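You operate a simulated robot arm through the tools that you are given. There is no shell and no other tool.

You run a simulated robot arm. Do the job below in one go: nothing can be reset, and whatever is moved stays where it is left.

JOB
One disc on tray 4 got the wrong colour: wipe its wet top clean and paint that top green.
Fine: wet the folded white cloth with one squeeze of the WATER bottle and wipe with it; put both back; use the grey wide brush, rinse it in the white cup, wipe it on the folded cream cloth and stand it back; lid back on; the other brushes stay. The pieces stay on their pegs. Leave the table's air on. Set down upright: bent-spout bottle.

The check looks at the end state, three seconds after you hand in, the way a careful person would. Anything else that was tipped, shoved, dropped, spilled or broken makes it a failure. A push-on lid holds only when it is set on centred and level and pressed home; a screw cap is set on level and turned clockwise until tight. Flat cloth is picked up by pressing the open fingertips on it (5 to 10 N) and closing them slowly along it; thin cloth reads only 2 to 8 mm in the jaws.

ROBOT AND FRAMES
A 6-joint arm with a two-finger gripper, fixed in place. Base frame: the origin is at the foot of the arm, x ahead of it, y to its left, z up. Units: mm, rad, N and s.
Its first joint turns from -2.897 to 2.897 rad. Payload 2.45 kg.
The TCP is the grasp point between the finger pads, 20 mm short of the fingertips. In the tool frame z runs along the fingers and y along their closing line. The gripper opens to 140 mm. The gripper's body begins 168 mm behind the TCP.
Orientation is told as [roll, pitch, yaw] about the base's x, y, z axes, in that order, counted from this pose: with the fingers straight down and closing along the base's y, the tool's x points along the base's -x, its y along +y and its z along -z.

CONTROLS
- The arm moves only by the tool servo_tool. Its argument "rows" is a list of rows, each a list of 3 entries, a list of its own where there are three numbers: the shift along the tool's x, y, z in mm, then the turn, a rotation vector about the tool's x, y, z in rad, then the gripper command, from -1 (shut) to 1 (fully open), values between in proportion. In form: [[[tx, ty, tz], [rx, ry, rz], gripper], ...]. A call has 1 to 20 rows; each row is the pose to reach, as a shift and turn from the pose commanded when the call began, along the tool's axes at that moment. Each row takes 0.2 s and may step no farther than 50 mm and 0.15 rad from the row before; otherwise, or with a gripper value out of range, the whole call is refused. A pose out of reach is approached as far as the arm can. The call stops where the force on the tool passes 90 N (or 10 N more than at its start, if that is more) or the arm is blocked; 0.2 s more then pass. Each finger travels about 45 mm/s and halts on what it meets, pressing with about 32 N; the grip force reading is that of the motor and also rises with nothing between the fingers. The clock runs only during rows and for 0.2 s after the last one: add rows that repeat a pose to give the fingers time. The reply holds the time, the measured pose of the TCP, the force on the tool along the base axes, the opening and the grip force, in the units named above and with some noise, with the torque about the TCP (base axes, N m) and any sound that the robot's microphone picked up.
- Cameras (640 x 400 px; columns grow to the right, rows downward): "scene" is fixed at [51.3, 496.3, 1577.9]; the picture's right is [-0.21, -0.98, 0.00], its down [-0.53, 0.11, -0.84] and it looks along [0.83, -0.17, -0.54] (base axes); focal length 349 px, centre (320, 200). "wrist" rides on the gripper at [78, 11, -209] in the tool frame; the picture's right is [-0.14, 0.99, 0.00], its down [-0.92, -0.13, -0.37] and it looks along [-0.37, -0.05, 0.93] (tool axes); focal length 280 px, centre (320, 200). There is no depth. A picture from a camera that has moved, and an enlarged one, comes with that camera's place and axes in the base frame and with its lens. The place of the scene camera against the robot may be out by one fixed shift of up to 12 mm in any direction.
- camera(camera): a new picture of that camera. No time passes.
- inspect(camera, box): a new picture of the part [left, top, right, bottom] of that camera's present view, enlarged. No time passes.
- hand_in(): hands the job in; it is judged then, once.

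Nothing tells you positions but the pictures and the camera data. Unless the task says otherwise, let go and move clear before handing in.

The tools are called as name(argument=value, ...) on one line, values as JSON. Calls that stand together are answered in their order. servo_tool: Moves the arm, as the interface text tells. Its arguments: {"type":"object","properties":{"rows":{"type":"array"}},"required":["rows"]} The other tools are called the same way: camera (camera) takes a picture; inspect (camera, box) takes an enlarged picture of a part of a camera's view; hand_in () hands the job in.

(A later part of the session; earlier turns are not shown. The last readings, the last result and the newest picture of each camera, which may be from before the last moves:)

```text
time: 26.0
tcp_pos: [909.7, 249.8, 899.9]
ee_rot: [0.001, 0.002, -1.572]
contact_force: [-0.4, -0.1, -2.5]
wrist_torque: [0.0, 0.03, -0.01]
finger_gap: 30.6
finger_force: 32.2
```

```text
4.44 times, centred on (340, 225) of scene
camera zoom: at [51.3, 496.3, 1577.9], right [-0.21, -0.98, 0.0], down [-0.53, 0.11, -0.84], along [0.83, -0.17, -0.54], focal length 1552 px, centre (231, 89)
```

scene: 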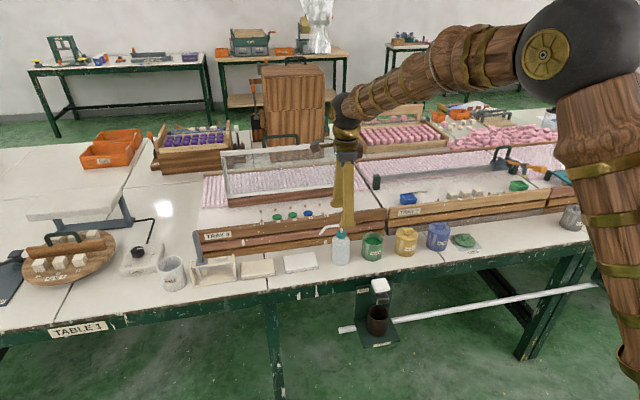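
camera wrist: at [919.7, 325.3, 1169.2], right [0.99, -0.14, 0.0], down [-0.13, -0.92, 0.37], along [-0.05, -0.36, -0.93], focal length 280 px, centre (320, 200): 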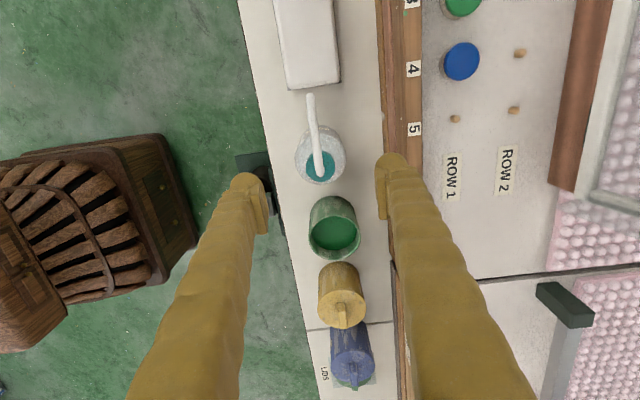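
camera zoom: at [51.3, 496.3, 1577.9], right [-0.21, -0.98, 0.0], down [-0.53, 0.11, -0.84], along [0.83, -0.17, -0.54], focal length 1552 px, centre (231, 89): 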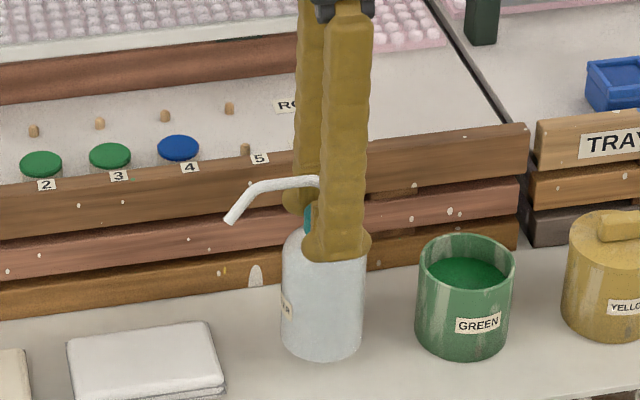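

The bottle is up (≈2.5 N). I move it 40 mm toward the cloth and set it down so the spout tip overhangs the cloth.

servo_tool(rows=[[[15, 0, 0], [0, 0, 0], -0.6], [[30, 0, 0], [0, 0, 0], -0.6], [[40, 0, 0], [0, 0, 0], -0.6], [[40, 0, 8], [0, 0, 0], -0.6], [[40, 0, 14], [0, 0, 0], -0.6], [[40, 0, 18], [0, 0, 0], -0.6], [[40, 0, 20], [0, 0, 0], -0.6], [[40, 0, 20.3], [0, 0, 0], -0.6]])

camera(camera="wrist")

inspect(camera="scene", box=[270, 180, 370, 270])

```text
time: 27.8
tcp_pos: [908.4, 287.8, 881.2]
ee_rot: [0.001, 0.001, -1.572]
contact_force: [2.1, -0.8, 5.2]
wrist_torque: [-0.1, -0.08, -0.02]
finger_gap: 30.4
finger_force: 32.5
```

```text
taken
camera wrist: at [919.8, 366.7, 1090.4], right [0.99, -0.14, 0.0], down [-0.13, -0.92, 0.37], along [-0.05, -0.36, -0.93], focal length 280 px, centre (320, 200)
```

wrist: 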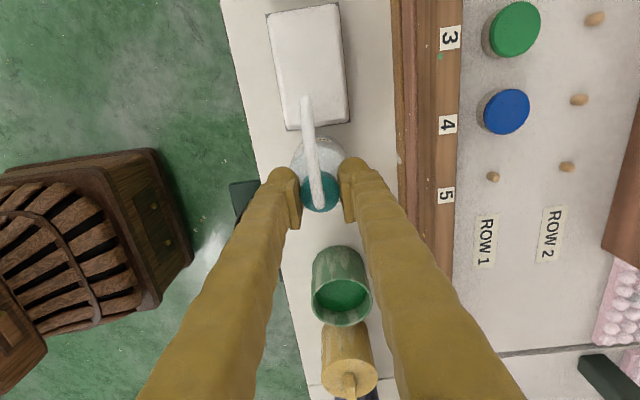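

```text
4.44 times, centred on (320, 225) of scene
camera zoom: at [51.3, 496.3, 1577.9], right [-0.21, -0.98, 0.0], down [-0.53, 0.11, -0.84], along [0.83, -0.17, -0.54], focal length 1552 px, centre (320, 89)
```

zoom: 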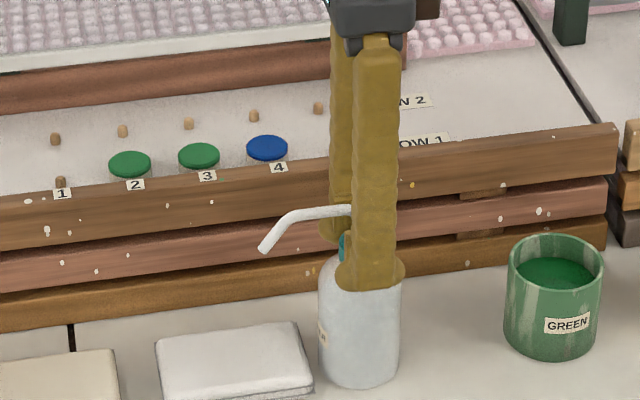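

The bottle stands on the table next to the cloth with the spout over it. I release the cap and lower the open fingers around the body.

servo_tool(rows=[[[0, 0, 0], [0, 0, 0], -0.45], [[0, 0, 0], [0, 0, 0], -0.2], [[0, 0, 0], [0, 0, 0], 0.1], [[0, 0, 0], [0, 0, 0], 0.2], [[0, 0, 0], [0, 0, 0], 0.2]])

servo_tool(rows=[[[0, 0, 15], [0, 0, 0], 0.2], [[0, 0, 30], [0, 0, 0], 0.2], [[0, 0, 45], [0, 0, 0], 0.2], [[0, 0, 60], [0, 0, 0], 0.2], [[0, 0, 70], [0, 0, 0], 0.2], [[0, 0, 70], [0, 0, 0], 0.2]])

camera(camera="wrist")

inspect(camera="scene", box=[270, 180, 370, 270])

```text
time: 29.0
tcp_pos: [909.3, 289.1, 881.0]
ee_rot: [0.001, 0.002, -1.572]
contact_force: [-0.2, 0.2, 0.2]
wrist_torque: [0.0, 0.0, 0.01]
finger_gap: 84.2
finger_force: 0.1
```

```text
time: 30.4
tcp_pos: [909.3, 288.6, 808.8]
ee_rot: [0.0, 0.001, -1.572]
contact_force: [-0.2, -0.3, 0.1]
wrist_torque: [0.01, 0.0, 0.04]
finger_gap: 83.7
finger_force: 0.0
```

```text
taken
camera wrist: at [919.9, 367.0, 1019.8], right [0.99, -0.14, 0.0], down [-0.13, -0.92, 0.37], along [-0.05, -0.36, -0.93], focal length 280 px, centre (320, 200)
```

wrist: 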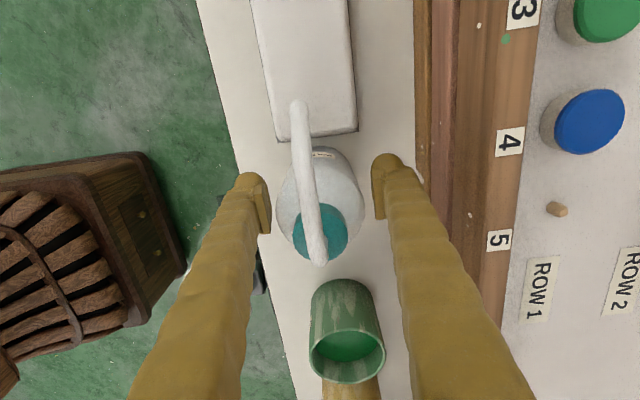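

```text
4.44 times, centred on (320, 225) of scene
camera zoom: at [51.3, 496.3, 1577.9], right [-0.21, -0.98, 0.0], down [-0.53, 0.11, -0.84], along [0.83, -0.17, -0.54], focal length 1552 px, centre (320, 89)
```

zoom: 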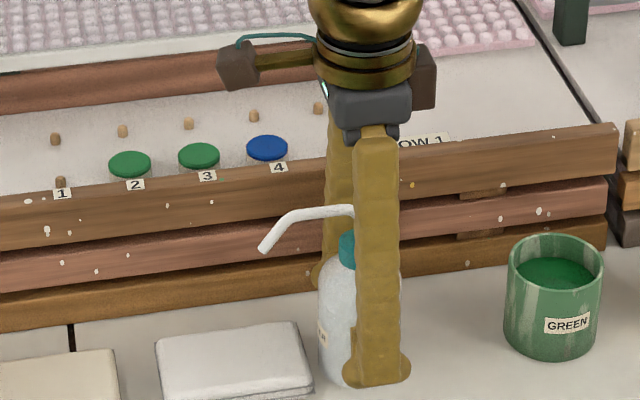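

The spout tip's final segment points about 38° outward, so a fast jet could overshoot the cloth from here. I'll regrip the cap and move the bottle back about 18 mm so any jet from straight-down to straight-line lands on the cloth.

servo_tool(rows=[[[0, 0, -15], [0, 0, 0], 0.2], [[0, 0, -30], [0, 0, 0], 0.2], [[0, 0, -45], [0, 0, 0], 0.2], [[0, 0, -60], [0, 0, 0], 0.2], [[0, 0, -71], [0, 0, 0], 0.2], [[0, 0, -71], [0, 0, 0], 0.0], [[0, 0, -71], [0, 0, 0], -0.3], [[0, 0, -71], [0, 0, 0], -0.6], [[0, 0, -71], [0, 0, 0], -0.6], [[0, 0, -71], [0, 0, 0], -0.6], [[0, 0, -71], [0, 0, 0], -0.6]])

servo_tool(rows=[[[0, 0, -5], [0, 0, 0], -0.6], [[0, 0, -10], [0, 0, 0], -0.6], [[-9, 0, -10], [0, 0, 0], -0.6], [[-18, 0, -10], [0, 0, 0], -0.6], [[-18, 0, -5], [0, 0, 0], -0.6], [[-18, 0, -2], [0, 0, 0], -0.6], [[-18, 0, 0], [0, 0, 0], -0.6], [[-18, 0, 0.3], [0, 0, 0], -0.6]])

camera(camera="wrist")

```text
time: 32.8
tcp_pos: [911.4, 288.0, 882.1]
ee_rot: [0.0, 0.002, -1.572]
contact_force: [-0.4, -0.2, 0.9]
wrist_torque: [-0.03, 0.0, -0.02]
finger_gap: 30.6
finger_force: 32.3
```

```text
time: 34.6
tcp_pos: [908.2, 270.6, 882.3]
ee_rot: [0.0, 0.001, -1.57]
contact_force: [-0.1, -0.1, -1.9]
wrist_torque: [0.03, -0.02, -0.02]
finger_gap: 30.5
finger_force: 31.8
```

```text
taken
camera wrist: at [919.5, 348.3, 1091.0], right [0.99, -0.14, 0.0], down [-0.13, -0.92, 0.37], along [-0.05, -0.36, -0.93], focal length 280 px, centre (320, 200)
```

wrist: 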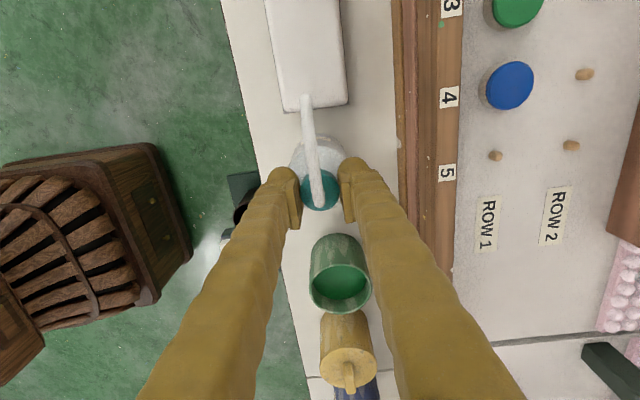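

Still hanging by about a millimetre; I lower until contact, then release and go down around the body again.

servo_tool(rows=[[[0, 0, 0.5], [0, 0, 0], -0.6], [[0, 0, 1.0], [0, 0, 0], -0.6], [[0, 0, 1.4], [0, 0, 0], -0.6]])

```text
time: 35.4
tcp_pos: [909.5, 270.5, 881.3]
ee_rot: [0.0, 0.002, -1.573]
contact_force: [-7.9, 0.9, 21.6]
wrist_torque: [-0.01, 0.14, 0.01]
finger_gap: 30.9
finger_force: 31.9
```

servo_tool(rows=[[[0, 0, -0.7], [0, 0, 0], -0.6], [[0, 0, -0.7], [0, 0, 0], -0.5], [[0, 0, -0.7], [0, 0, 0], -0.3], [[0, 0, -0.7], [0, 0, 0], 0.0], [[0, 0, -0.7], [0, 0, 0], 0.2], [[0, 0, -0.7], [0, 0, 0], 0.2]])

servo_tool(rows=[[[0, 0, 15], [0, 0, 0], 0.2], [[0, 0, 30], [0, 0, 0], 0.2], [[0, 0, 45], [0, 0, 0], 0.2], [[0, 0, 60], [0, 0, 0], 0.2], [[0, 0, 70], [0, 0, 0], 0.2], [[0, 0, 70], [0, 0, 0], 0.2]])

camera(camera="wrist")

inspect(camera="scene", box=[270, 180, 370, 270])

```text
time: 36.8
tcp_pos: [908.8, 271.2, 880.3]
ee_rot: [0.0, 0.003, -1.573]
contact_force: [-0.5, 0.3, -0.9]
wrist_torque: [0.01, -0.01, 0.03]
finger_gap: 83.9
finger_force: 0.1
```

```text
time: 38.2
tcp_pos: [908.8, 271.0, 809.9]
ee_rot: [0.002, 0.001, -1.572]
contact_force: [-0.2, -0.8, -0.1]
wrist_torque: [0.01, 0.01, -0.03]
finger_gap: 83.9
finger_force: 0.2
```

```text
taken
camera wrist: at [919.1, 348.3, 1019.6], right [0.99, -0.14, 0.0], down [-0.13, -0.92, 0.37], along [-0.05, -0.36, -0.93], focal length 280 px, centre (320, 200)
```

wrist: 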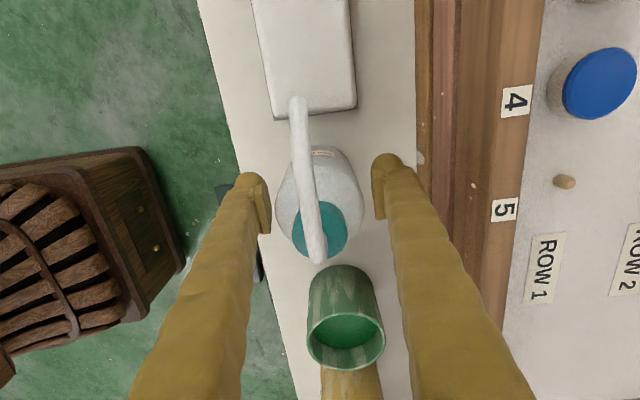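

```text
4.44 times, centred on (320, 225) of scene
camera zoom: at [51.3, 496.3, 1577.9], right [-0.21, -0.98, 0.0], down [-0.53, 0.11, -0.84], along [0.83, -0.17, -0.54], focal length 1552 px, centre (320, 89)
```

zoom: 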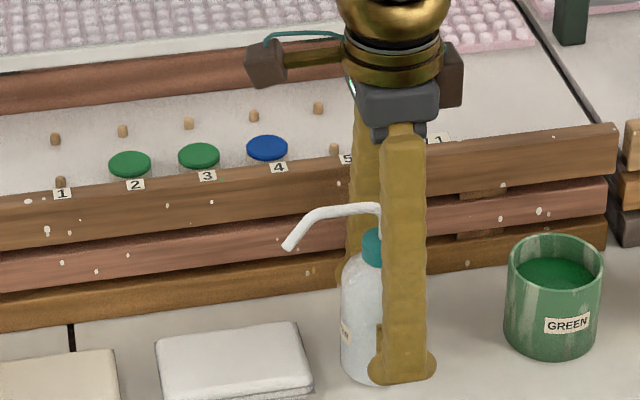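

Spout tip at about (907.5, 343), 14 mm inside the cloth edge. Now I squeeze the body once and watch/listen.

servo_tool(rows=[[[0, 0, 0], [0, 0, 0], 0.05], [[0, 0, 0], [0, 0, 0], -0.1], [[0, 0, 0], [0, 0, 0], -0.2]])

camera(camera="wrist")

inspect(camera="scene", box=[270, 180, 370, 270])

```text
time: 39.0
tcp_pos: [908.9, 269.9, 810.7]
ee_rot: [-0.001, 0.002, -1.573]
contact_force: [-0.3, 0.6, -0.2]
wrist_torque: [0.04, 0.01, 0.01]
finger_gap: 64.3
finger_force: 32.0
```

```text
taken
camera wrist: at [919.2, 348.3, 1019.7], right [0.99, -0.14, 0.0], down [-0.13, -0.92, 0.37], along [-0.05, -0.36, -0.93], focal length 280 px, centre (320, 200)
```

wrist: 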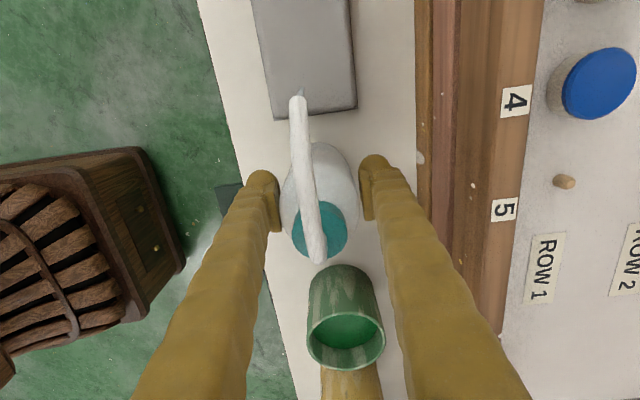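

```text
4.44 times, centred on (320, 225) of scene
camera zoom: at [51.3, 496.3, 1577.9], right [-0.21, -0.98, 0.0], down [-0.53, 0.11, -0.84], along [0.83, -0.17, -0.54], focal length 1552 px, centre (320, 89)
```

zoom: 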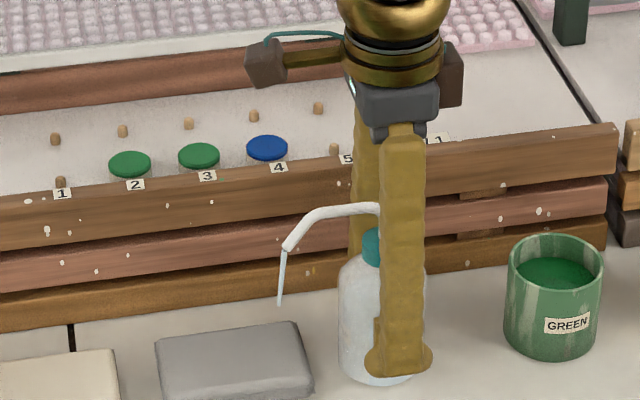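

The whole cloth turned grey: it is wet, and the jet went straight onto it. I release at once and then return the bottle to its place by the cap.

servo_tool(rows=[[[0, 0, 0], [0, 0, 0], 0.0], [[0, 0, 0], [0, 0, 0], 0.2], [[0, 0, 0], [0, 0, 0], 0.2], [[0, 0, -15], [0, 0, 0], 0.2], [[0, 0, -30], [0, 0, 0], 0.2], [[0, 0, -45], [0, 0, 0], 0.2], [[0, 0, -60], [0, 0, 0], 0.2], [[0, 0, -70], [0, 0, 0], 0.2], [[0, 0, -70], [0, 0, 0], 0.2]])

camera(camera="wrist")

inspect(camera="scene", box=[240, 180, 370, 290])

```text
time: 41.0
tcp_pos: [908.2, 270.0, 880.1]
ee_rot: [0.0, 0.001, -1.573]
contact_force: [0.9, 0.0, 0.8]
wrist_torque: [0.0, 0.0, -0.03]
finger_gap: 84.1
finger_force: 0.0
```

```text
taken
camera wrist: at [919.2, 348.4, 1089.6], right [0.99, -0.14, 0.0], down [-0.13, -0.92, 0.37], along [-0.05, -0.36, -0.93], focal length 280 px, centre (320, 200)
```

wrist: 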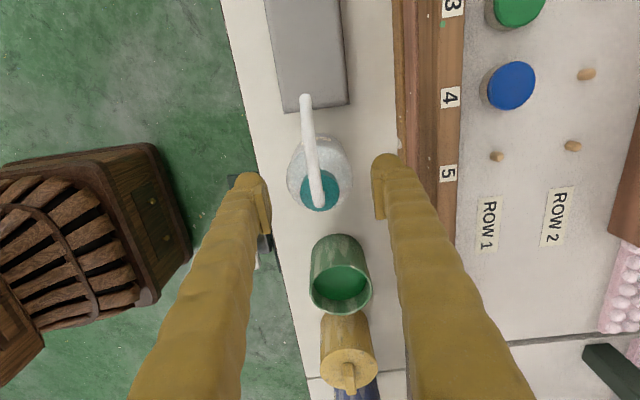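

```text
3.64 times, centred on (305, 235) of scene
camera zoom: at [51.3, 496.3, 1577.9], right [-0.21, -0.98, 0.0], down [-0.53, 0.11, -0.84], along [0.83, -0.17, -0.54], focal length 1270 px, centre (374, 73)
```

zoom: 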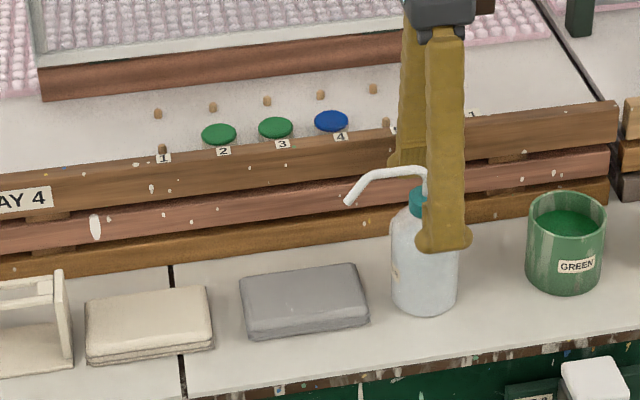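

servo_tool(rows=[[[0, 0, 0], [0, 0, 0], 0.0], [[0, 0, 0], [0, 0, 0], -0.3], [[0, 0, 0], [0, 0, 0], -0.6], [[0, 0, 0], [0, 0, 0], -0.6], [[0, 0, 0], [0, 0, 0], -0.6], [[0, 0, 0], [0, 0, 0], -0.6]])

servo_tool(rows=[[[0, 0, -5], [0, 0, 0], -0.6], [[0, 0, -10], [0, 0, 0], -0.6], [[-11, 0, -10], [0, 0, 0], -0.6], [[-22, 0, -10], [0, 0, 0], -0.6], [[-22, 0, -5], [0, 0, 0], -0.6], [[-22, 0, -2], [0, 0, 0], -0.6], [[-22, 0, 0], [0, 0, 0], -0.6], [[-22, 0, 0.3], [0, 0, 0], -0.6]])

```text
time: 42.4
tcp_pos: [908.6, 270.0, 879.0]
ee_rot: [0.0, 0.0, -1.573]
contact_force: [0.8, 0.7, -0.1]
wrist_torque: [0.02, 0.01, 0.02]
finger_gap: 30.5
finger_force: 32.0
```

```text
time: 44.2
tcp_pos: [909.5, 248.2, 880.1]
ee_rot: [0.0, 0.001, -1.572]
contact_force: [0.8, -0.7, -1.2]
wrist_torque: [0.02, 0.0, 0.01]
finger_gap: 30.6
finger_force: 32.2
```

servo_tool(rows=[[[0, 0, 0.4], [0, 0, 0], -0.6], [[0, 0, 0.4], [0, 0, 0], -0.6]])

```text
time: 44.8
tcp_pos: [908.3, 249.3, 878.9]
ee_rot: [-0.001, 0.001, -1.573]
contact_force: [-0.2, -2.1, 3.9]
wrist_torque: [-0.15, 0.01, -0.03]
finger_gap: 30.7
finger_force: 31.7
```

Bottle is on the table at its original place. I open and rise straight up, then check it.

servo_tool(rows=[[[0, 0, 0], [0, 0, 0], -0.5], [[0, 0, 0], [0, 0, 0], -0.3], [[0, 0, 0], [0, 0, 0], 0.0], [[0, 0, 0], [0, 0, 0], 0.2], [[0, 0, 0], [0, 0, 0], 0.2], [[0, 0, -30], [0, 0, 0], 0.2], [[0, 0, -65], [0, 0, 0], 0.2], [[0, 0, -100], [0, 0, 0], 0.2], [[0, 0, -120], [0, 0, 0], 0.2], [[0, 0, -120], [0, 0, 0], 0.2]])

camera(camera="wrist")

camera(camera="scene")

```text
time: 47.0
tcp_pos: [908.4, 249.5, 999.8]
ee_rot: [0.0, 0.002, -1.571]
contact_force: [0.2, 0.0, -0.2]
wrist_torque: [-0.03, 0.0, -0.01]
finger_gap: 84.2
finger_force: 0.1
```

```text
taken
camera wrist: at [918.6, 326.9, 1209.8], right [0.99, -0.14, 0.0], down [-0.13, -0.92, 0.37], along [-0.05, -0.36, -0.93], focal length 280 px, centre (320, 200)
```

wrist: 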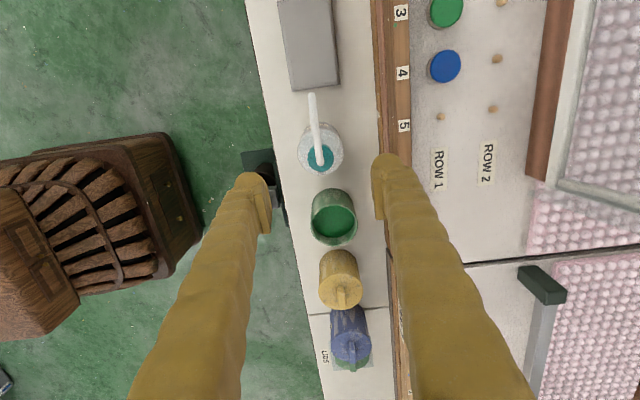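

```text
taken
```

scene: 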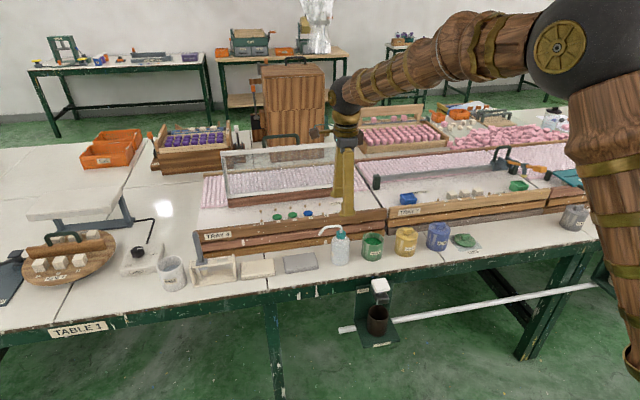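

Bottle is back and upright. Now I move over the +y end of the wet cloth, tool vertical with fingers closing along x, and look at it and the disc.

servo_tool(rows=[[[40, 1, 0], [0, 0, 0], 0.2], [[80, 2, 0], [0, 0, 0], 0], [[120, 3, 0], [0, 0, 0], -0.2], [[160, 3.6, 0], [0, 0, 0], -0.286], [[166.5, 3.6, 0], [0, 0, 0], -0.286], [[166.5, 3.6, 40], [0, 0, 0], -0.286], [[166.5, 3.6, 40], [0, 0, 0], -0.286]])

camera(camera="wrist")

```text
time: 48.6
tcp_pos: [912.6, 413.9, 957.6]
ee_rot: [0.0, 0.002, -1.572]
contact_force: [-0.2, -0.3, 0.4]
wrist_torque: [-0.01, 0.01, 0.0]
finger_gap: 50.2
finger_force: 0.0
```

```text
taken
camera wrist: at [922.8, 492.2, 1166.9], right [0.99, -0.14, 0.0], down [-0.13, -0.92, 0.37], along [-0.05, -0.36, -0.93], focal length 280 px, centre (320, 200)
```

wrist: 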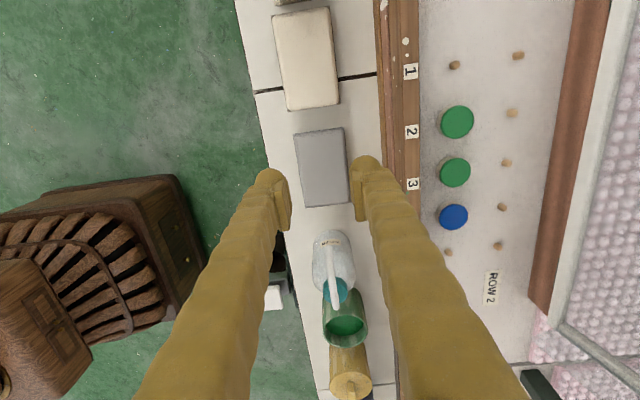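

Before picking the cloth I test whether the vertical tool reaches above the disc, and measure the disc from directly above.

servo_tool(rows=[[[0, 0, -42], [0, 0, 0], -0.286], [[-25, 39, -42], [0, 0, 0], -0.286], [[-50, 78, -42], [0, 0, 0], -0.286], [[-75, 117, -42], [0, 0, 0], -0.286], [[-88, 138, -42], [0, 0, 0], -0.286], [[-88, 138, -42], [0, 0, 0], -0.286]])

camera(camera="wrist")

```text
time: 50.0
tcp_pos: [1050.0, 325.3, 999.9]
ee_rot: [-0.001, 0.001, -1.572]
contact_force: [0.7, -0.6, -1.2]
wrist_torque: [0.01, 0.0, 0.0]
finger_gap: 50.0
finger_force: 0.1
```

```text
taken
camera wrist: at [1060.8, 403.9, 1210.7], right [0.99, -0.14, 0.0], down [-0.13, -0.92, 0.37], along [-0.05, -0.36, -0.93], focal length 280 px, centre (320, 200)
```

wrist: 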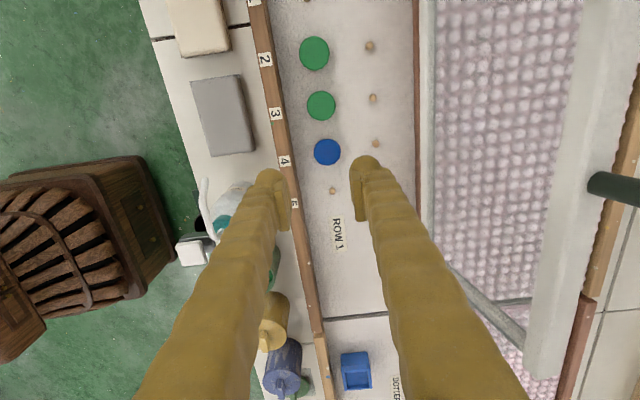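

The arm reaches here cleanly with the tool vertical. I enlarge the discs.

inspect(camera="wrist", box=[250, 90, 390, 210])

```text
3.33 times, centred on (320, 150) of wrist
camera zoom: at [1060.8, 403.9, 1210.7], right [0.99, -0.14, 0.0], down [-0.13, -0.92, 0.37], along [-0.05, -0.36, -0.93], focal length 935 px, centre (320, 367)
```

zoom: 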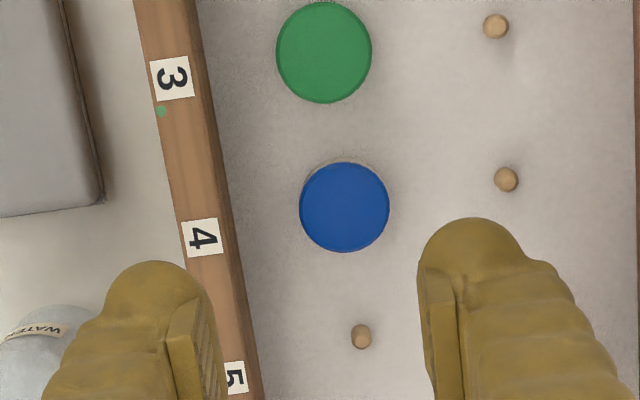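

The disc centre works out at about (1059.5, 329), top z≈866, with the rail top a bit higher. Now back to the cloth's +y end with a 40 mm opening, and down to just above it.

servo_tool(rows=[[[30, -46, 0], [0, 0, 0], -0.4286], [[55, -85, 0], [0, 0, 0], -0.4286], [[80, -124, 0], [0, 0, 0], -0.4286], [[89.6, -138, 0], [0, 0, 0], -0.4286], [[89.6, -138, 45], [0, 0, 0], -0.4286], [[89.6, -138, 90], [0, 0, 0], -0.4286], [[89.6, -138, 135], [0, 0, 0], -0.4286], [[89.6, -138, 170], [0, 0, 0], -0.4286], [[89.6, -138, 170], [0, 0, 0], -0.4286]])

camera(camera="wrist")

inspect(camera="scene", box=[230, 180, 350, 290])

```text
refused: row 1 steps farther than a row can; nothing moved
```

```text
taken
camera wrist: at [1060.8, 403.9, 1210.7], right [0.99, -0.14, 0.0], down [-0.13, -0.92, 0.37], along [-0.05, -0.36, -0.93], focal length 280 px, centre (320, 200)
```

wrist: 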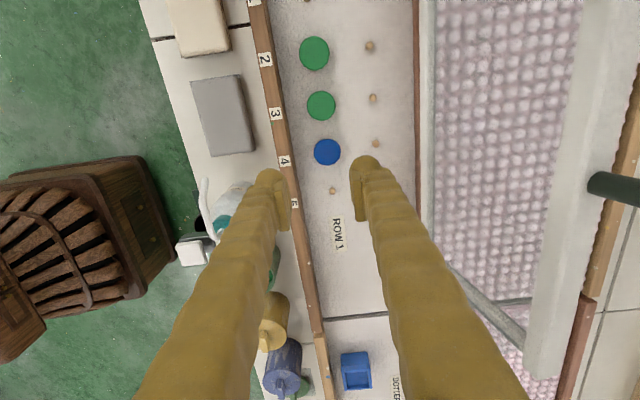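

```text
3.64 times, centred on (290, 235) of scene
camera zoom: at [51.3, 496.3, 1577.9], right [-0.21, -0.98, 0.0], down [-0.53, 0.11, -0.84], along [0.83, -0.17, -0.54], focal length 1270 px, centre (429, 73)
```

zoom: 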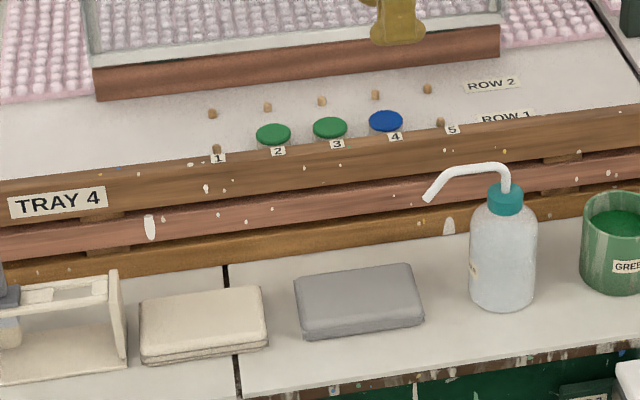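

The first row was a bit too long, so nothing moved. I resend it with shorter steps.

servo_tool(rows=[[[22, -34, 0], [0, 0, 0], -0.4286], [[44, -68, 0], [0, 0, 0], -0.4286], [[66, -102, 0], [0, 0, 0], -0.4286], [[89.6, -138, 0], [0, 0, 0], -0.4286], [[89.6, -138, 45], [0, 0, 0], -0.4286], [[89.6, -138, 90], [0, 0, 0], -0.4286], [[89.6, -138, 135], [0, 0, 0], -0.4286], [[89.6, -138, 170], [0, 0, 0], -0.4286], [[89.6, -138, 170], [0, 0, 0], -0.4286]])

camera(camera="wrist")

inspect(camera="scene", box=[230, 180, 350, 290])

```text
time: 52.0
tcp_pos: [912.1, 415.2, 833.2]
ee_rot: [0.001, 0.001, -1.572]
contact_force: [0.5, 0.1, 0.6]
wrist_torque: [-0.05, -0.02, -0.04]
finger_gap: 39.9
finger_force: 0.1
```

```text
taken
camera wrist: at [923.5, 493.6, 1042.0], right [0.99, -0.14, 0.0], down [-0.13, -0.92, 0.37], along [-0.05, -0.36, -0.93], focal length 280 px, centre (320, 200)
```

wrist: 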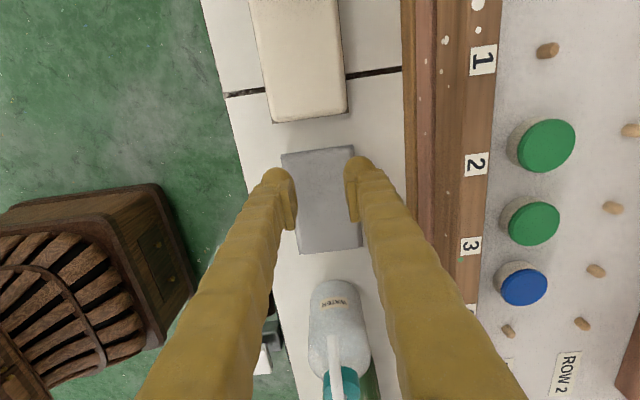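

```text
3.64 times, centred on (290, 235) of scene
camera zoom: at [51.3, 496.3, 1577.9], right [-0.21, -0.98, 0.0], down [-0.53, 0.11, -0.84], along [0.83, -0.17, -0.54], focal length 1270 px, centre (429, 73)
```

zoom: 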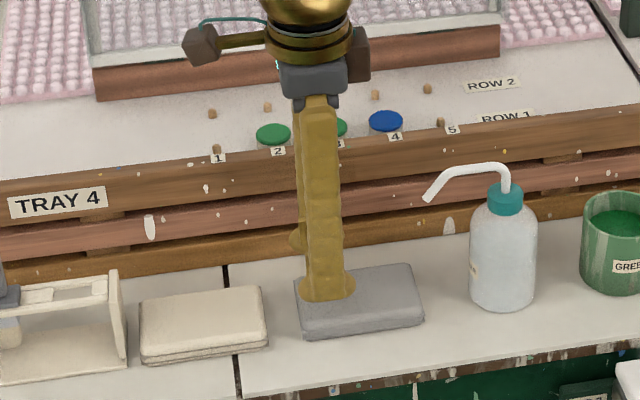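

Aligned on the cloth. I descend in small steps to feel for 5–10 N.

servo_tool(rows=[[[0, 0, 12], [0, 0, 0], -0.4286], [[0, 0, 20], [0, 0, 0], -0.4286], [[0, 0, 24], [0, 0, 0], -0.4286], [[0, 0, 27], [0, 0, 0], -0.4286]])

servo_tool(rows=[[[0, 0, 1.5], [0, 0, 0], -0.4286], [[0, 0, 3], [0, 0, 0], -0.4286]])

servo_tool(rows=[[[0, 0, 1.5], [0, 0, 0], -0.4286], [[0, 0, 3], [0, 0, 0], -0.4286]])

```text
time: 53.0
tcp_pos: [912.5, 417.1, 805.6]
ee_rot: [0.001, 0.002, -1.573]
contact_force: [0.7, -1.0, 0.1]
wrist_torque: [-0.01, -0.03, -0.03]
finger_gap: 39.7
finger_force: 0.1
```

```text
time: 53.6
tcp_pos: [912.8, 416.5, 803.8]
ee_rot: [0.0, 0.0, -1.574]
contact_force: [-3.6, -3.7, 14.5]
wrist_torque: [-0.09, 0.14, -0.03]
finger_gap: 40.0
finger_force: 0.1
```

```text
time: 54.2
tcp_pos: [913.3, 417.2, 803.0]
ee_rot: [0.003, 0.003, -1.572]
contact_force: [-18.8, -5.8, 68.7]
wrist_torque: [-0.27, 0.99, -0.27]
finger_gap: 39.9
finger_force: 0.1
```

Contact found at TCP z≈804 (cloth top ≈784); I overshot the press, so I back off to about 7 N.

servo_tool(rows=[[[0, 0, -2], [0, 0, 0], -0.4286], [[0, 0, -3.4], [0, 0, 0], -0.4286], [[0, 0, -3.4], [0, 0, 0], -0.4286]])

```text
time: 55.0
tcp_pos: [912.7, 416.9, 803.3]
ee_rot: [0.002, 0.003, -1.573]
contact_force: [5.5, 9.7, 40.6]
wrist_torque: [0.13, -0.06, 0.11]
finger_gap: 39.9
finger_force: 0.4
```

servo_tool(rows=[[[0, 0, -0.7], [0, 0, 0], -0.4286], [[0, 0, -1.4], [0, 0, 0], -0.4286]])

```text
time: 55.6
tcp_pos: [913.6, 416.5, 802.0]
ee_rot: [0.0, 0.001, -1.573]
contact_force: [6.8, 8.5, 25.8]
wrist_torque: [0.13, -0.27, 0.09]
finger_gap: 40.1
finger_force: 0.1
```

servo_tool(rows=[[[0, 0, -0.6], [0, 0, 0], -0.4286], [[0, 0, -1.1], [0, 0, 0], -0.4286], [[0, 0, -1.1], [0, 0, 0], -0.4286]])

```text
time: 56.4
tcp_pos: [913.8, 415.8, 804.3]
ee_rot: [-0.002, 0.001, -1.573]
contact_force: [-0.5, -0.8, 0.8]
wrist_torque: [-0.04, -0.03, -0.01]
finger_gap: 40.5
finger_force: 0.3
```

servo_tool(rows=[[[0, 0, 0.2], [0, 0, 0], -0.4286], [[0, 0, 0.4], [0, 0, 0], -0.4286]])

```text
time: 57.0
tcp_pos: [912.6, 416.0, 804.4]
ee_rot: [0.0, 0.001, -1.573]
contact_force: [0.5, -0.4, 0.4]
wrist_torque: [-0.01, -0.04, 0.01]
finger_gap: 40.0
finger_force: 0.1
```

servo_tool(rows=[[[0, 0, 0.3], [0, 0, 0], -0.4286], [[0, 0, 0.6], [0, 0, 0], -0.4286]])

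```text
time: 57.6
tcp_pos: [914.3, 415.4, 804.0]
ee_rot: [-0.001, 0.001, -1.575]
contact_force: [0.0, 0.3, -1.0]
wrist_torque: [-0.02, 0.03, 0.01]
finger_gap: 39.9
finger_force: 0.0
```

servo_tool(rows=[[[0, 0, 0.4], [0, 0, 0], -0.4286]])

servo_tool(rows=[[[0, 0, 0.4], [0, 0, 0], -0.4286]])

```text
time: 58.0
tcp_pos: [914.4, 415.2, 804.6]
ee_rot: [0.0, 0.004, -1.573]
contact_force: [-0.8, 0.9, 2.4]
wrist_torque: [0.02, 0.06, -0.02]
finger_gap: 40.1
finger_force: 0.1
```

```text
time: 58.4
tcp_pos: [914.1, 416.5, 803.4]
ee_rot: [-0.001, 0.002, -1.571]
contact_force: [-4.3, -0.7, 10.3]
wrist_torque: [-0.04, 0.06, -0.02]
finger_gap: 40.0
finger_force: 0.1
```

About 10 N; I ease off a touch and close slowly along the cloth.

servo_tool(rows=[[[0, 0, -0.1], [0, 0, 0], -0.47], [[0, 0, -0.1], [0, 0, 0], -0.51], [[0, 0, -0.1], [0, 0, 0], -0.55], [[0, 0, -0.1], [0, 0, 0], -0.59], [[0, 0, -0.1], [0, 0, 0], -0.63], [[0, 0, -0.1], [0, 0, 0], -0.67], [[0, 0, -0.1], [0, 0, 0], -0.71], [[0, 0, -0.1], [0, 0, 0], -0.75], [[0, 0, -0.1], [0, 0, 0], -0.79], [[0, 0, -0.1], [0, 0, 0], -0.83], [[0, 0, -0.1], [0, 0, 0], -0.87], [[0, 0, -0.1], [0, 0, 0], -0.91], [[0, 0, -0.1], [0, 0, 0], -0.95], [[0, 0, -0.1], [0, 0, 0], -1.0], [[0, 0, -0.1], [0, 0, 0], -1.0]])

camera(camera="wrist")

inspect(camera="scene", box=[230, 180, 350, 290])

```text
time: 61.6
tcp_pos: [913.1, 415.9, 803.8]
ee_rot: [0.0, 0.001, -1.571]
contact_force: [-0.5, -0.5, 7.4]
wrist_torque: [-0.06, 0.0, -0.01]
finger_gap: 6.1
finger_force: 29.6
```

```text
taken
camera wrist: at [923.9, 494.4, 1012.8], right [0.99, -0.14, 0.0], down [-0.13, -0.92, 0.37], along [-0.05, -0.36, -0.93], focal length 280 px, centre (320, 200)
```

wrist: 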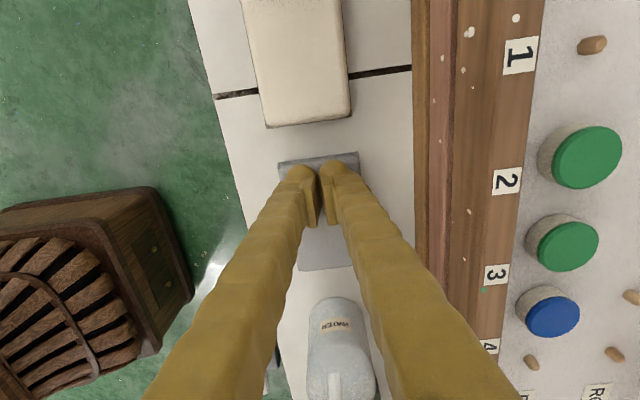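

```text
3.64 times, centred on (290, 235) of scene
camera zoom: at [51.3, 496.3, 1577.9], right [-0.21, -0.98, 0.0], down [-0.53, 0.11, -0.84], along [0.83, -0.17, -0.54], focal length 1270 px, centre (429, 73)
```

zoom: 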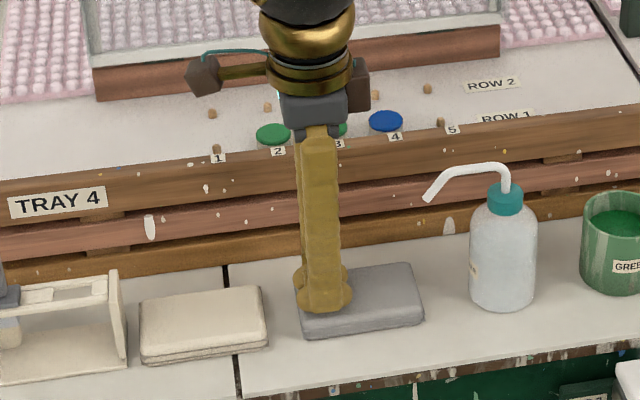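

The jaws read 6.1 mm with grip force: the cloth is pinched. I lift slowly and check.

servo_tool(rows=[[[0, 0, -5], [0, 0, 0], -1], [[0, 0, -12], [0, 0, 0], -1], [[0, 0, -22], [0, 0, 0], -1], [[0, 0, -35], [0, 0, 0], -1], [[0, 0, -50], [0, 0, 0], -1], [[0, 0, -50], [0, 0, 0], -1]])

camera(camera="wrist")

inspect(camera="scene", box=[230, 160, 350, 270])

```text
time: 63.0
tcp_pos: [913.5, 417.3, 852.3]
ee_rot: [-0.001, 0.001, -1.574]
contact_force: [0.9, -0.5, 0.1]
wrist_torque: [-0.02, -0.02, 0.02]
finger_gap: 0.1
finger_force: 29.6
```

```text
taken
camera wrist: at [923.4, 495.7, 1062.9], right [0.99, -0.14, 0.0], down [-0.13, -0.92, 0.37], along [-0.05, -0.36, -0.93], focal length 280 px, centre (320, 200)
```

wrist: 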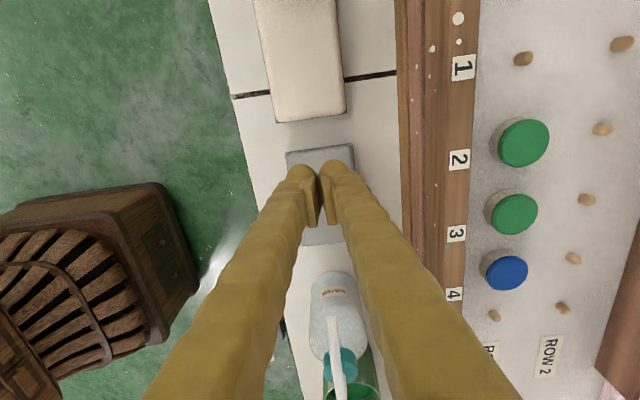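

```text
3.64 times, centred on (290, 215) of scene
camera zoom: at [51.3, 496.3, 1577.9], right [-0.21, -0.98, 0.0], down [-0.53, 0.11, -0.84], along [0.83, -0.17, -0.54], focal length 1270 px, centre (429, 146)
```

zoom: 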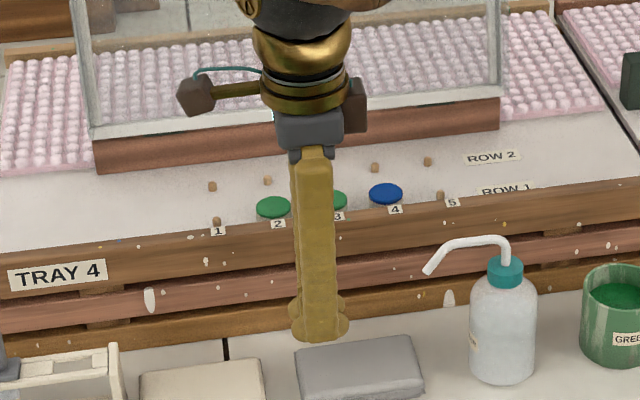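

The cloth slipped out on the lift (gap went to 0.1). I reopen to 40 mm, go back to a press of about 7–8 N, and this time check the force in stages while closing more slowly.

servo_tool(rows=[[[0, 0, 0], [0, 0, 0], -0.6], [[0, 0, 10], [0, 0, 0], -0.4286], [[0, 0, 30], [0, 0, 0], -0.4286], [[0, 0, 42], [0, 0, 0], -0.4286], [[0, 0, 47], [0, 0, 0], -0.4286], [[0, 0, 49], [0, 0, 0], -0.4286]])

inspect(camera="wrist", box=[240, 120, 400, 280])

```text
time: 64.4
tcp_pos: [912.2, 417.6, 803.7]
ee_rot: [0.0, 0.002, -1.572]
contact_force: [-1.0, 0.4, 4.6]
wrist_torque: [0.0, 0.03, 0.02]
finger_gap: 40.0
finger_force: 0.1
```

```text
2.50 times, centred on (320, 200) of wrist
camera zoom: at [922.7, 495.0, 1013.3], right [0.99, -0.14, 0.0], down [-0.13, -0.92, 0.37], along [-0.05, -0.36, -0.93], focal length 701 px, centre (320, 200)
```

zoom: 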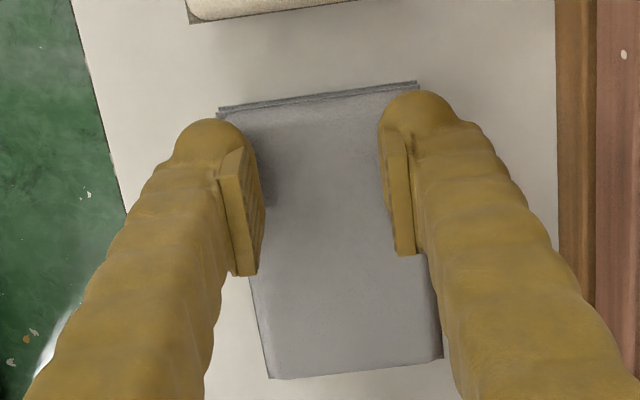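

servo_tool(rows=[[[0, 0, 0.15], [0, 0, 0], -0.4286], [[0, 0, 0.15], [0, 0, 0], -0.45], [[0, 0, 0.15], [0, 0, 0], -0.47], [[0, 0, 0.15], [0, 0, 0], -0.49], [[0, 0, 0.15], [0, 0, 0], -0.51]])

servo_tool(rows=[[[0, 0, 0], [0, 0, 0], -0.53], [[0, 0, 0], [0, 0, 0], -0.55], [[0, 0, 0], [0, 0, 0], -0.57], [[0, 0, 0], [0, 0, 0], -0.59]])

```text
time: 65.6
tcp_pos: [912.5, 417.1, 804.3]
ee_rot: [0.0, 0.002, -1.571]
contact_force: [1.7, 0.9, 4.9]
wrist_torque: [0.0, -0.01, -0.01]
finger_gap: 33.6
finger_force: 0.1
```

```text
time: 66.6
tcp_pos: [912.7, 416.5, 803.2]
ee_rot: [0.0, 0.003, -1.573]
contact_force: [0.7, 0.2, 4.1]
wrist_torque: [-0.02, -0.01, -0.01]
finger_gap: 28.6
finger_force: 0.0
```

servo_tool(rows=[[[0, 0, 0.25], [0, 0, 0], -0.61], [[0, 0, 0.25], [0, 0, 0], -0.63], [[0, 0, 0.25], [0, 0, 0], -0.65], [[0, 0, 0.25], [0, 0, 0], -0.67]])

servo_tool(rows=[[[0, 0, 0], [0, 0, 0], -0.69], [[0, 0, 0], [0, 0, 0], -0.71], [[0, 0, 0], [0, 0, 0], -0.73], [[0, 0, 0], [0, 0, 0], -0.75]])

```text
time: 67.6
tcp_pos: [912.1, 417.3, 804.0]
ee_rot: [-0.001, 0.003, -1.573]
contact_force: [0.9, -1.4, 11.8]
wrist_torque: [-0.02, 0.01, 0.0]
finger_gap: 23.7
finger_force: 0.3
```

```text
time: 68.6
tcp_pos: [913.0, 418.5, 803.4]
ee_rot: [0.0, 0.003, -1.573]
contact_force: [1.3, 1.4, 12.8]
wrist_torque: [0.0, -0.01, 0.0]
finger_gap: 17.8
finger_force: 1.0
```

servo_tool(rows=[[[0, 0, -0.12], [0, 0, 0], -0.77], [[0, 0, -0.12], [0, 0, 0], -0.79], [[0, 0, -0.12], [0, 0, 0], -0.81], [[0, 0, -0.12], [0, 0, 0], -0.83]])

servo_tool(rows=[[[0, 0, 0], [0, 0, 0], -0.85], [[0, 0, 0], [0, 0, 0], -0.87], [[0, 0, 0], [0, 0, 0], -0.89], [[0, 0, 0], [0, 0, 0], -0.91]])

inspect(camera="wrist", box=[240, 120, 400, 280])

```text
time: 69.6
tcp_pos: [913.0, 417.7, 802.6]
ee_rot: [-0.001, 0.003, -1.572]
contact_force: [-0.5, 0.7, 6.2]
wrist_torque: [0.0, 0.02, 0.0]
finger_gap: 8.5
finger_force: 0.0
```

```text
time: 70.6
tcp_pos: [912.6, 417.8, 803.3]
ee_rot: [0.001, 0.002, -1.573]
contact_force: [-0.5, -0.2, 2.9]
wrist_torque: [0.02, 0.0, 0.02]
finger_gap: 6.0
finger_force: 0.1
```

```text
2.50 times, centred on (320, 200) of wrist
camera zoom: at [923.1, 495.4, 1013.2], right [0.99, -0.14, 0.0], down [-0.13, -0.92, 0.37], along [-0.05, -0.36, -0.93], focal length 701 px, centre (320, 200)
```

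zoom: 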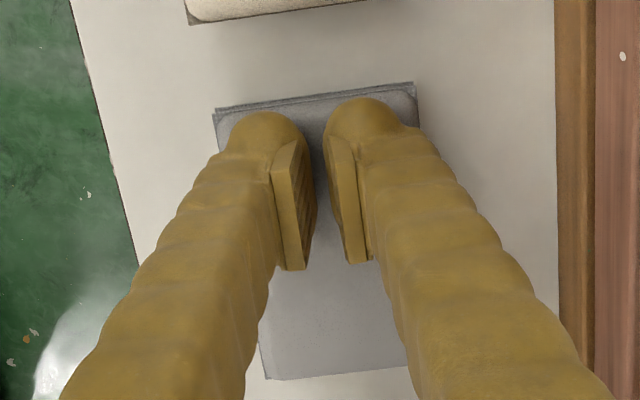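

servo_tool(rows=[[[0, 0, 0.1], [0, 0, 0], -0.93], [[0, 0, 0.1], [0, 0, 0], -0.95], [[0, 0, 0.1], [0, 0, 0], -0.97], [[0, 0, 0.1], [0, 0, 0], -1.0], [[0, 0, 0.1], [0, 0, 0], -1.0], [[0, 0, 0.1], [0, 0, 0], -1.0]])

```text
time: 72.0
tcp_pos: [913.0, 417.0, 803.8]
ee_rot: [0.0, 0.003, -1.573]
contact_force: [-0.1, 0.7, 0.8]
wrist_torque: [0.0, 0.0, 0.01]
finger_gap: 6.1
finger_force: 29.1
```

Gripped again at 6.1 mm. I lift very slowly and watch the gap.

servo_tool(rows=[[[0, 0, -1], [0, 0, 0], -1], [[0, 0, -2], [0, 0, 0], -1], [[0, 0, -3], [0, 0, 0], -1], [[0, 0, -4], [0, 0, 0], -1]])

servo_tool(rows=[[[0, 0, -1], [0, 0, 0], -1], [[0, 0, -2], [0, 0, 0], -1], [[0, 0, -3], [0, 0, 0], -1], [[0, 0, -4], [0, 0, 0], -1], [[0, 0, -5], [0, 0, 0], -1], [[0, 0, -6], [0, 0, 0], -1]])

inspect(camera="scene", box=[230, 180, 350, 290])

```text
time: 73.0
tcp_pos: [912.2, 417.0, 807.4]
ee_rot: [0.001, 0.003, -1.572]
contact_force: [1.0, -0.2, 0.2]
wrist_torque: [0.01, 0.0, 0.01]
finger_gap: 0.0
finger_force: 29.7
```

```text
time: 74.4
tcp_pos: [913.3, 416.8, 814.2]
ee_rot: [0.0, 0.003, -1.572]
contact_force: [0.2, -0.1, 0.0]
wrist_torque: [0.0, -0.01, -0.01]
finger_gap: 0.0
finger_force: 29.1
```

```text
3.64 times, centred on (290, 235) of scene
camera zoom: at [51.3, 496.3, 1577.9], right [-0.21, -0.98, 0.0], down [-0.53, 0.11, -0.84], along [0.83, -0.17, -0.54], focal length 1270 px, centre (429, 73)
```

zoom: 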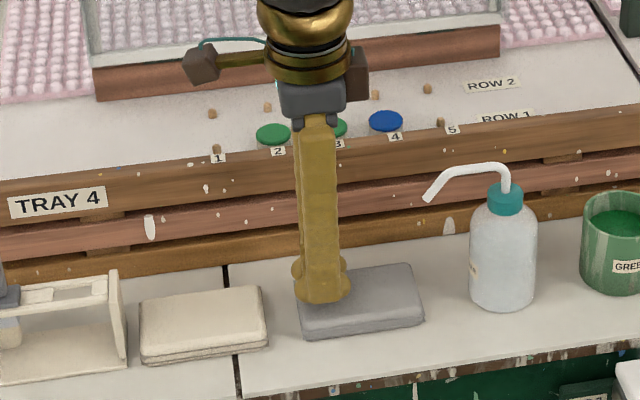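

It slipped again. I raise clear and look closely at the cloth's shape before trying another way.

servo_tool(rows=[[[0, 0, -20], [0, 0, 0], -0.6], [[0, 0, -50], [0, 0, 0], 0], [[-25, 0, -90], [0, 0, 0], 0.6], [[-40, 0, -120], [0, 0, 0], 1], [[-40, 0, -120], [0, 0, 0], 1], [[-40, 0, -120], [0, 0, 0], 1], [[-40, 0, -120], [0, 0, 0], 1]])

inspect(camera="wrist", box=[250, 80, 390, 220])

inspect(camera="scene", box=[260, 230, 340, 290])

```text
time: 76.0
tcp_pos: [912.8, 375.9, 930.7]
ee_rot: [0.0, 0.002, -1.573]
contact_force: [0.1, 0.2, -0.8]
wrist_torque: [-0.03, 0.03, 0.0]
finger_gap: 137.6
finger_force: 0.0
```

```text
2.86 times, centred on (320, 150) of wrist
camera zoom: at [923.1, 454.1, 1141.3], right [0.99, -0.14, 0.0], down [-0.13, -0.92, 0.37], along [-0.05, -0.36, -0.93], focal length 801 px, centre (320, 343)
```

zoom: 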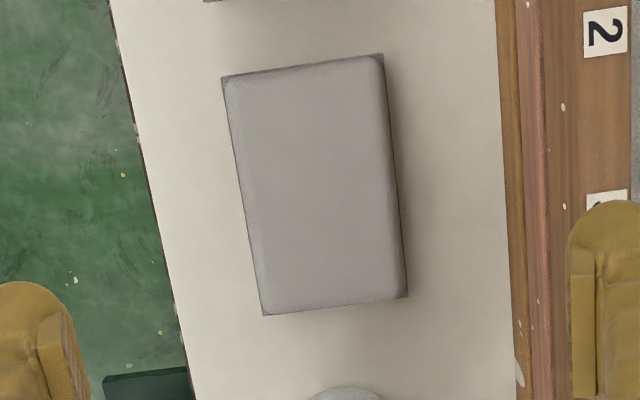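

```text
6.67 times, centred on (300, 260) of scene
camera zoom: at [51.3, 496.3, 1577.9], right [-0.21, -0.98, 0.0], down [-0.53, 0.11, -0.84], along [0.83, -0.17, -0.54], focal length 2328 px, centre (453, -200)
```

zoom: 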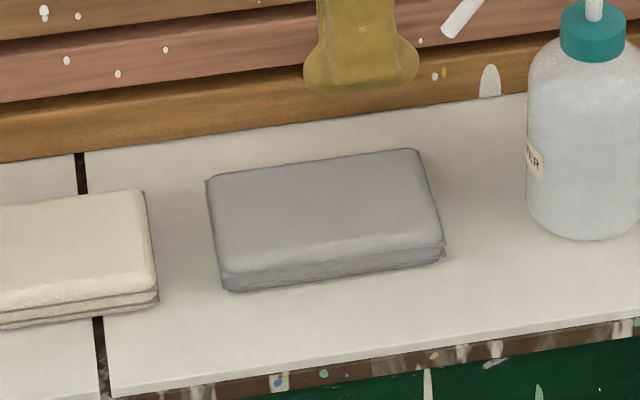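

The cloth is unchanged. I retry nearer its middle (y≈400), pressing steadily at 7–9 N, closing slowly, and holding longer before a very slow lift.

servo_tool(rows=[[[12, 0, 0], [0, 0, 0], 0.4], [[24, 0, 20], [0, 0, 0], 0], [[24, 0, 60], [0, 0, 0], -0.2], [[24, 0, 95], [0, 0, 0], -0.4286], [[24, 0, 118], [0, 0, 0], -0.4286], [[24, 0, 121], [0, 0, 0], -0.4286], [[24, 0, 122], [0, 0, 0], -0.4286]])

```text
time: 77.6
tcp_pos: [913.5, 400.9, 812.0]
ee_rot: [0.0, 0.002, -1.571]
contact_force: [-0.1, -0.3, -0.4]
wrist_torque: [0.01, 0.0, -0.03]
finger_gap: 40.1
finger_force: 0.1
```

servo_tool(rows=[[[0, 0, 3], [0, 0, 0], -0.4286], [[0, 0, 5], [0, 0, 0], -0.4286]])

servo_tool(rows=[[[0, 0, 1], [0, 0, 0], -0.4286]])

servo_tool(rows=[[[0, 0, 1], [0, 0, 0], -0.4286]])

```text
time: 78.2
tcp_pos: [913.0, 400.6, 804.9]
ee_rot: [-0.002, 0.002, -1.574]
contact_force: [1.0, 0.2, -0.6]
wrist_torque: [-0.01, 0.0, 0.01]
finger_gap: 40.2
finger_force: 0.1
```

```text
time: 78.6
tcp_pos: [912.0, 401.1, 804.6]
ee_rot: [0.0, 0.002, -1.572]
contact_force: [-0.4, -0.1, -0.1]
wrist_torque: [-0.03, -0.02, 0.0]
finger_gap: 40.0
finger_force: 0.1
```

```text
time: 79.0
tcp_pos: [912.6, 401.5, 804.4]
ee_rot: [0.0, 0.002, -1.572]
contact_force: [-0.2, 0.0, -0.6]
wrist_torque: [0.02, 0.0, 0.01]
finger_gap: 39.9
finger_force: 0.0
```

servo_tool(rows=[[[0, 0, 0.7], [0, 0, 0], -0.4286]])

servo_tool(rows=[[[0, 0, 0.5], [0, 0, 0], -0.4286]])

```text
time: 79.4
tcp_pos: [914.3, 401.1, 803.7]
ee_rot: [0.0, 0.002, -1.572]
contact_force: [0.4, 1.2, 1.8]
wrist_torque: [0.0, 0.0, 0.01]
finger_gap: 40.0
finger_force: 0.1
```

```text
time: 79.8
tcp_pos: [913.4, 400.6, 804.0]
ee_rot: [0.001, 0.001, -1.574]
contact_force: [-1.5, 1.9, 6.1]
wrist_torque: [0.04, 0.02, 0.0]
finger_gap: 40.2
finger_force: 0.1
```

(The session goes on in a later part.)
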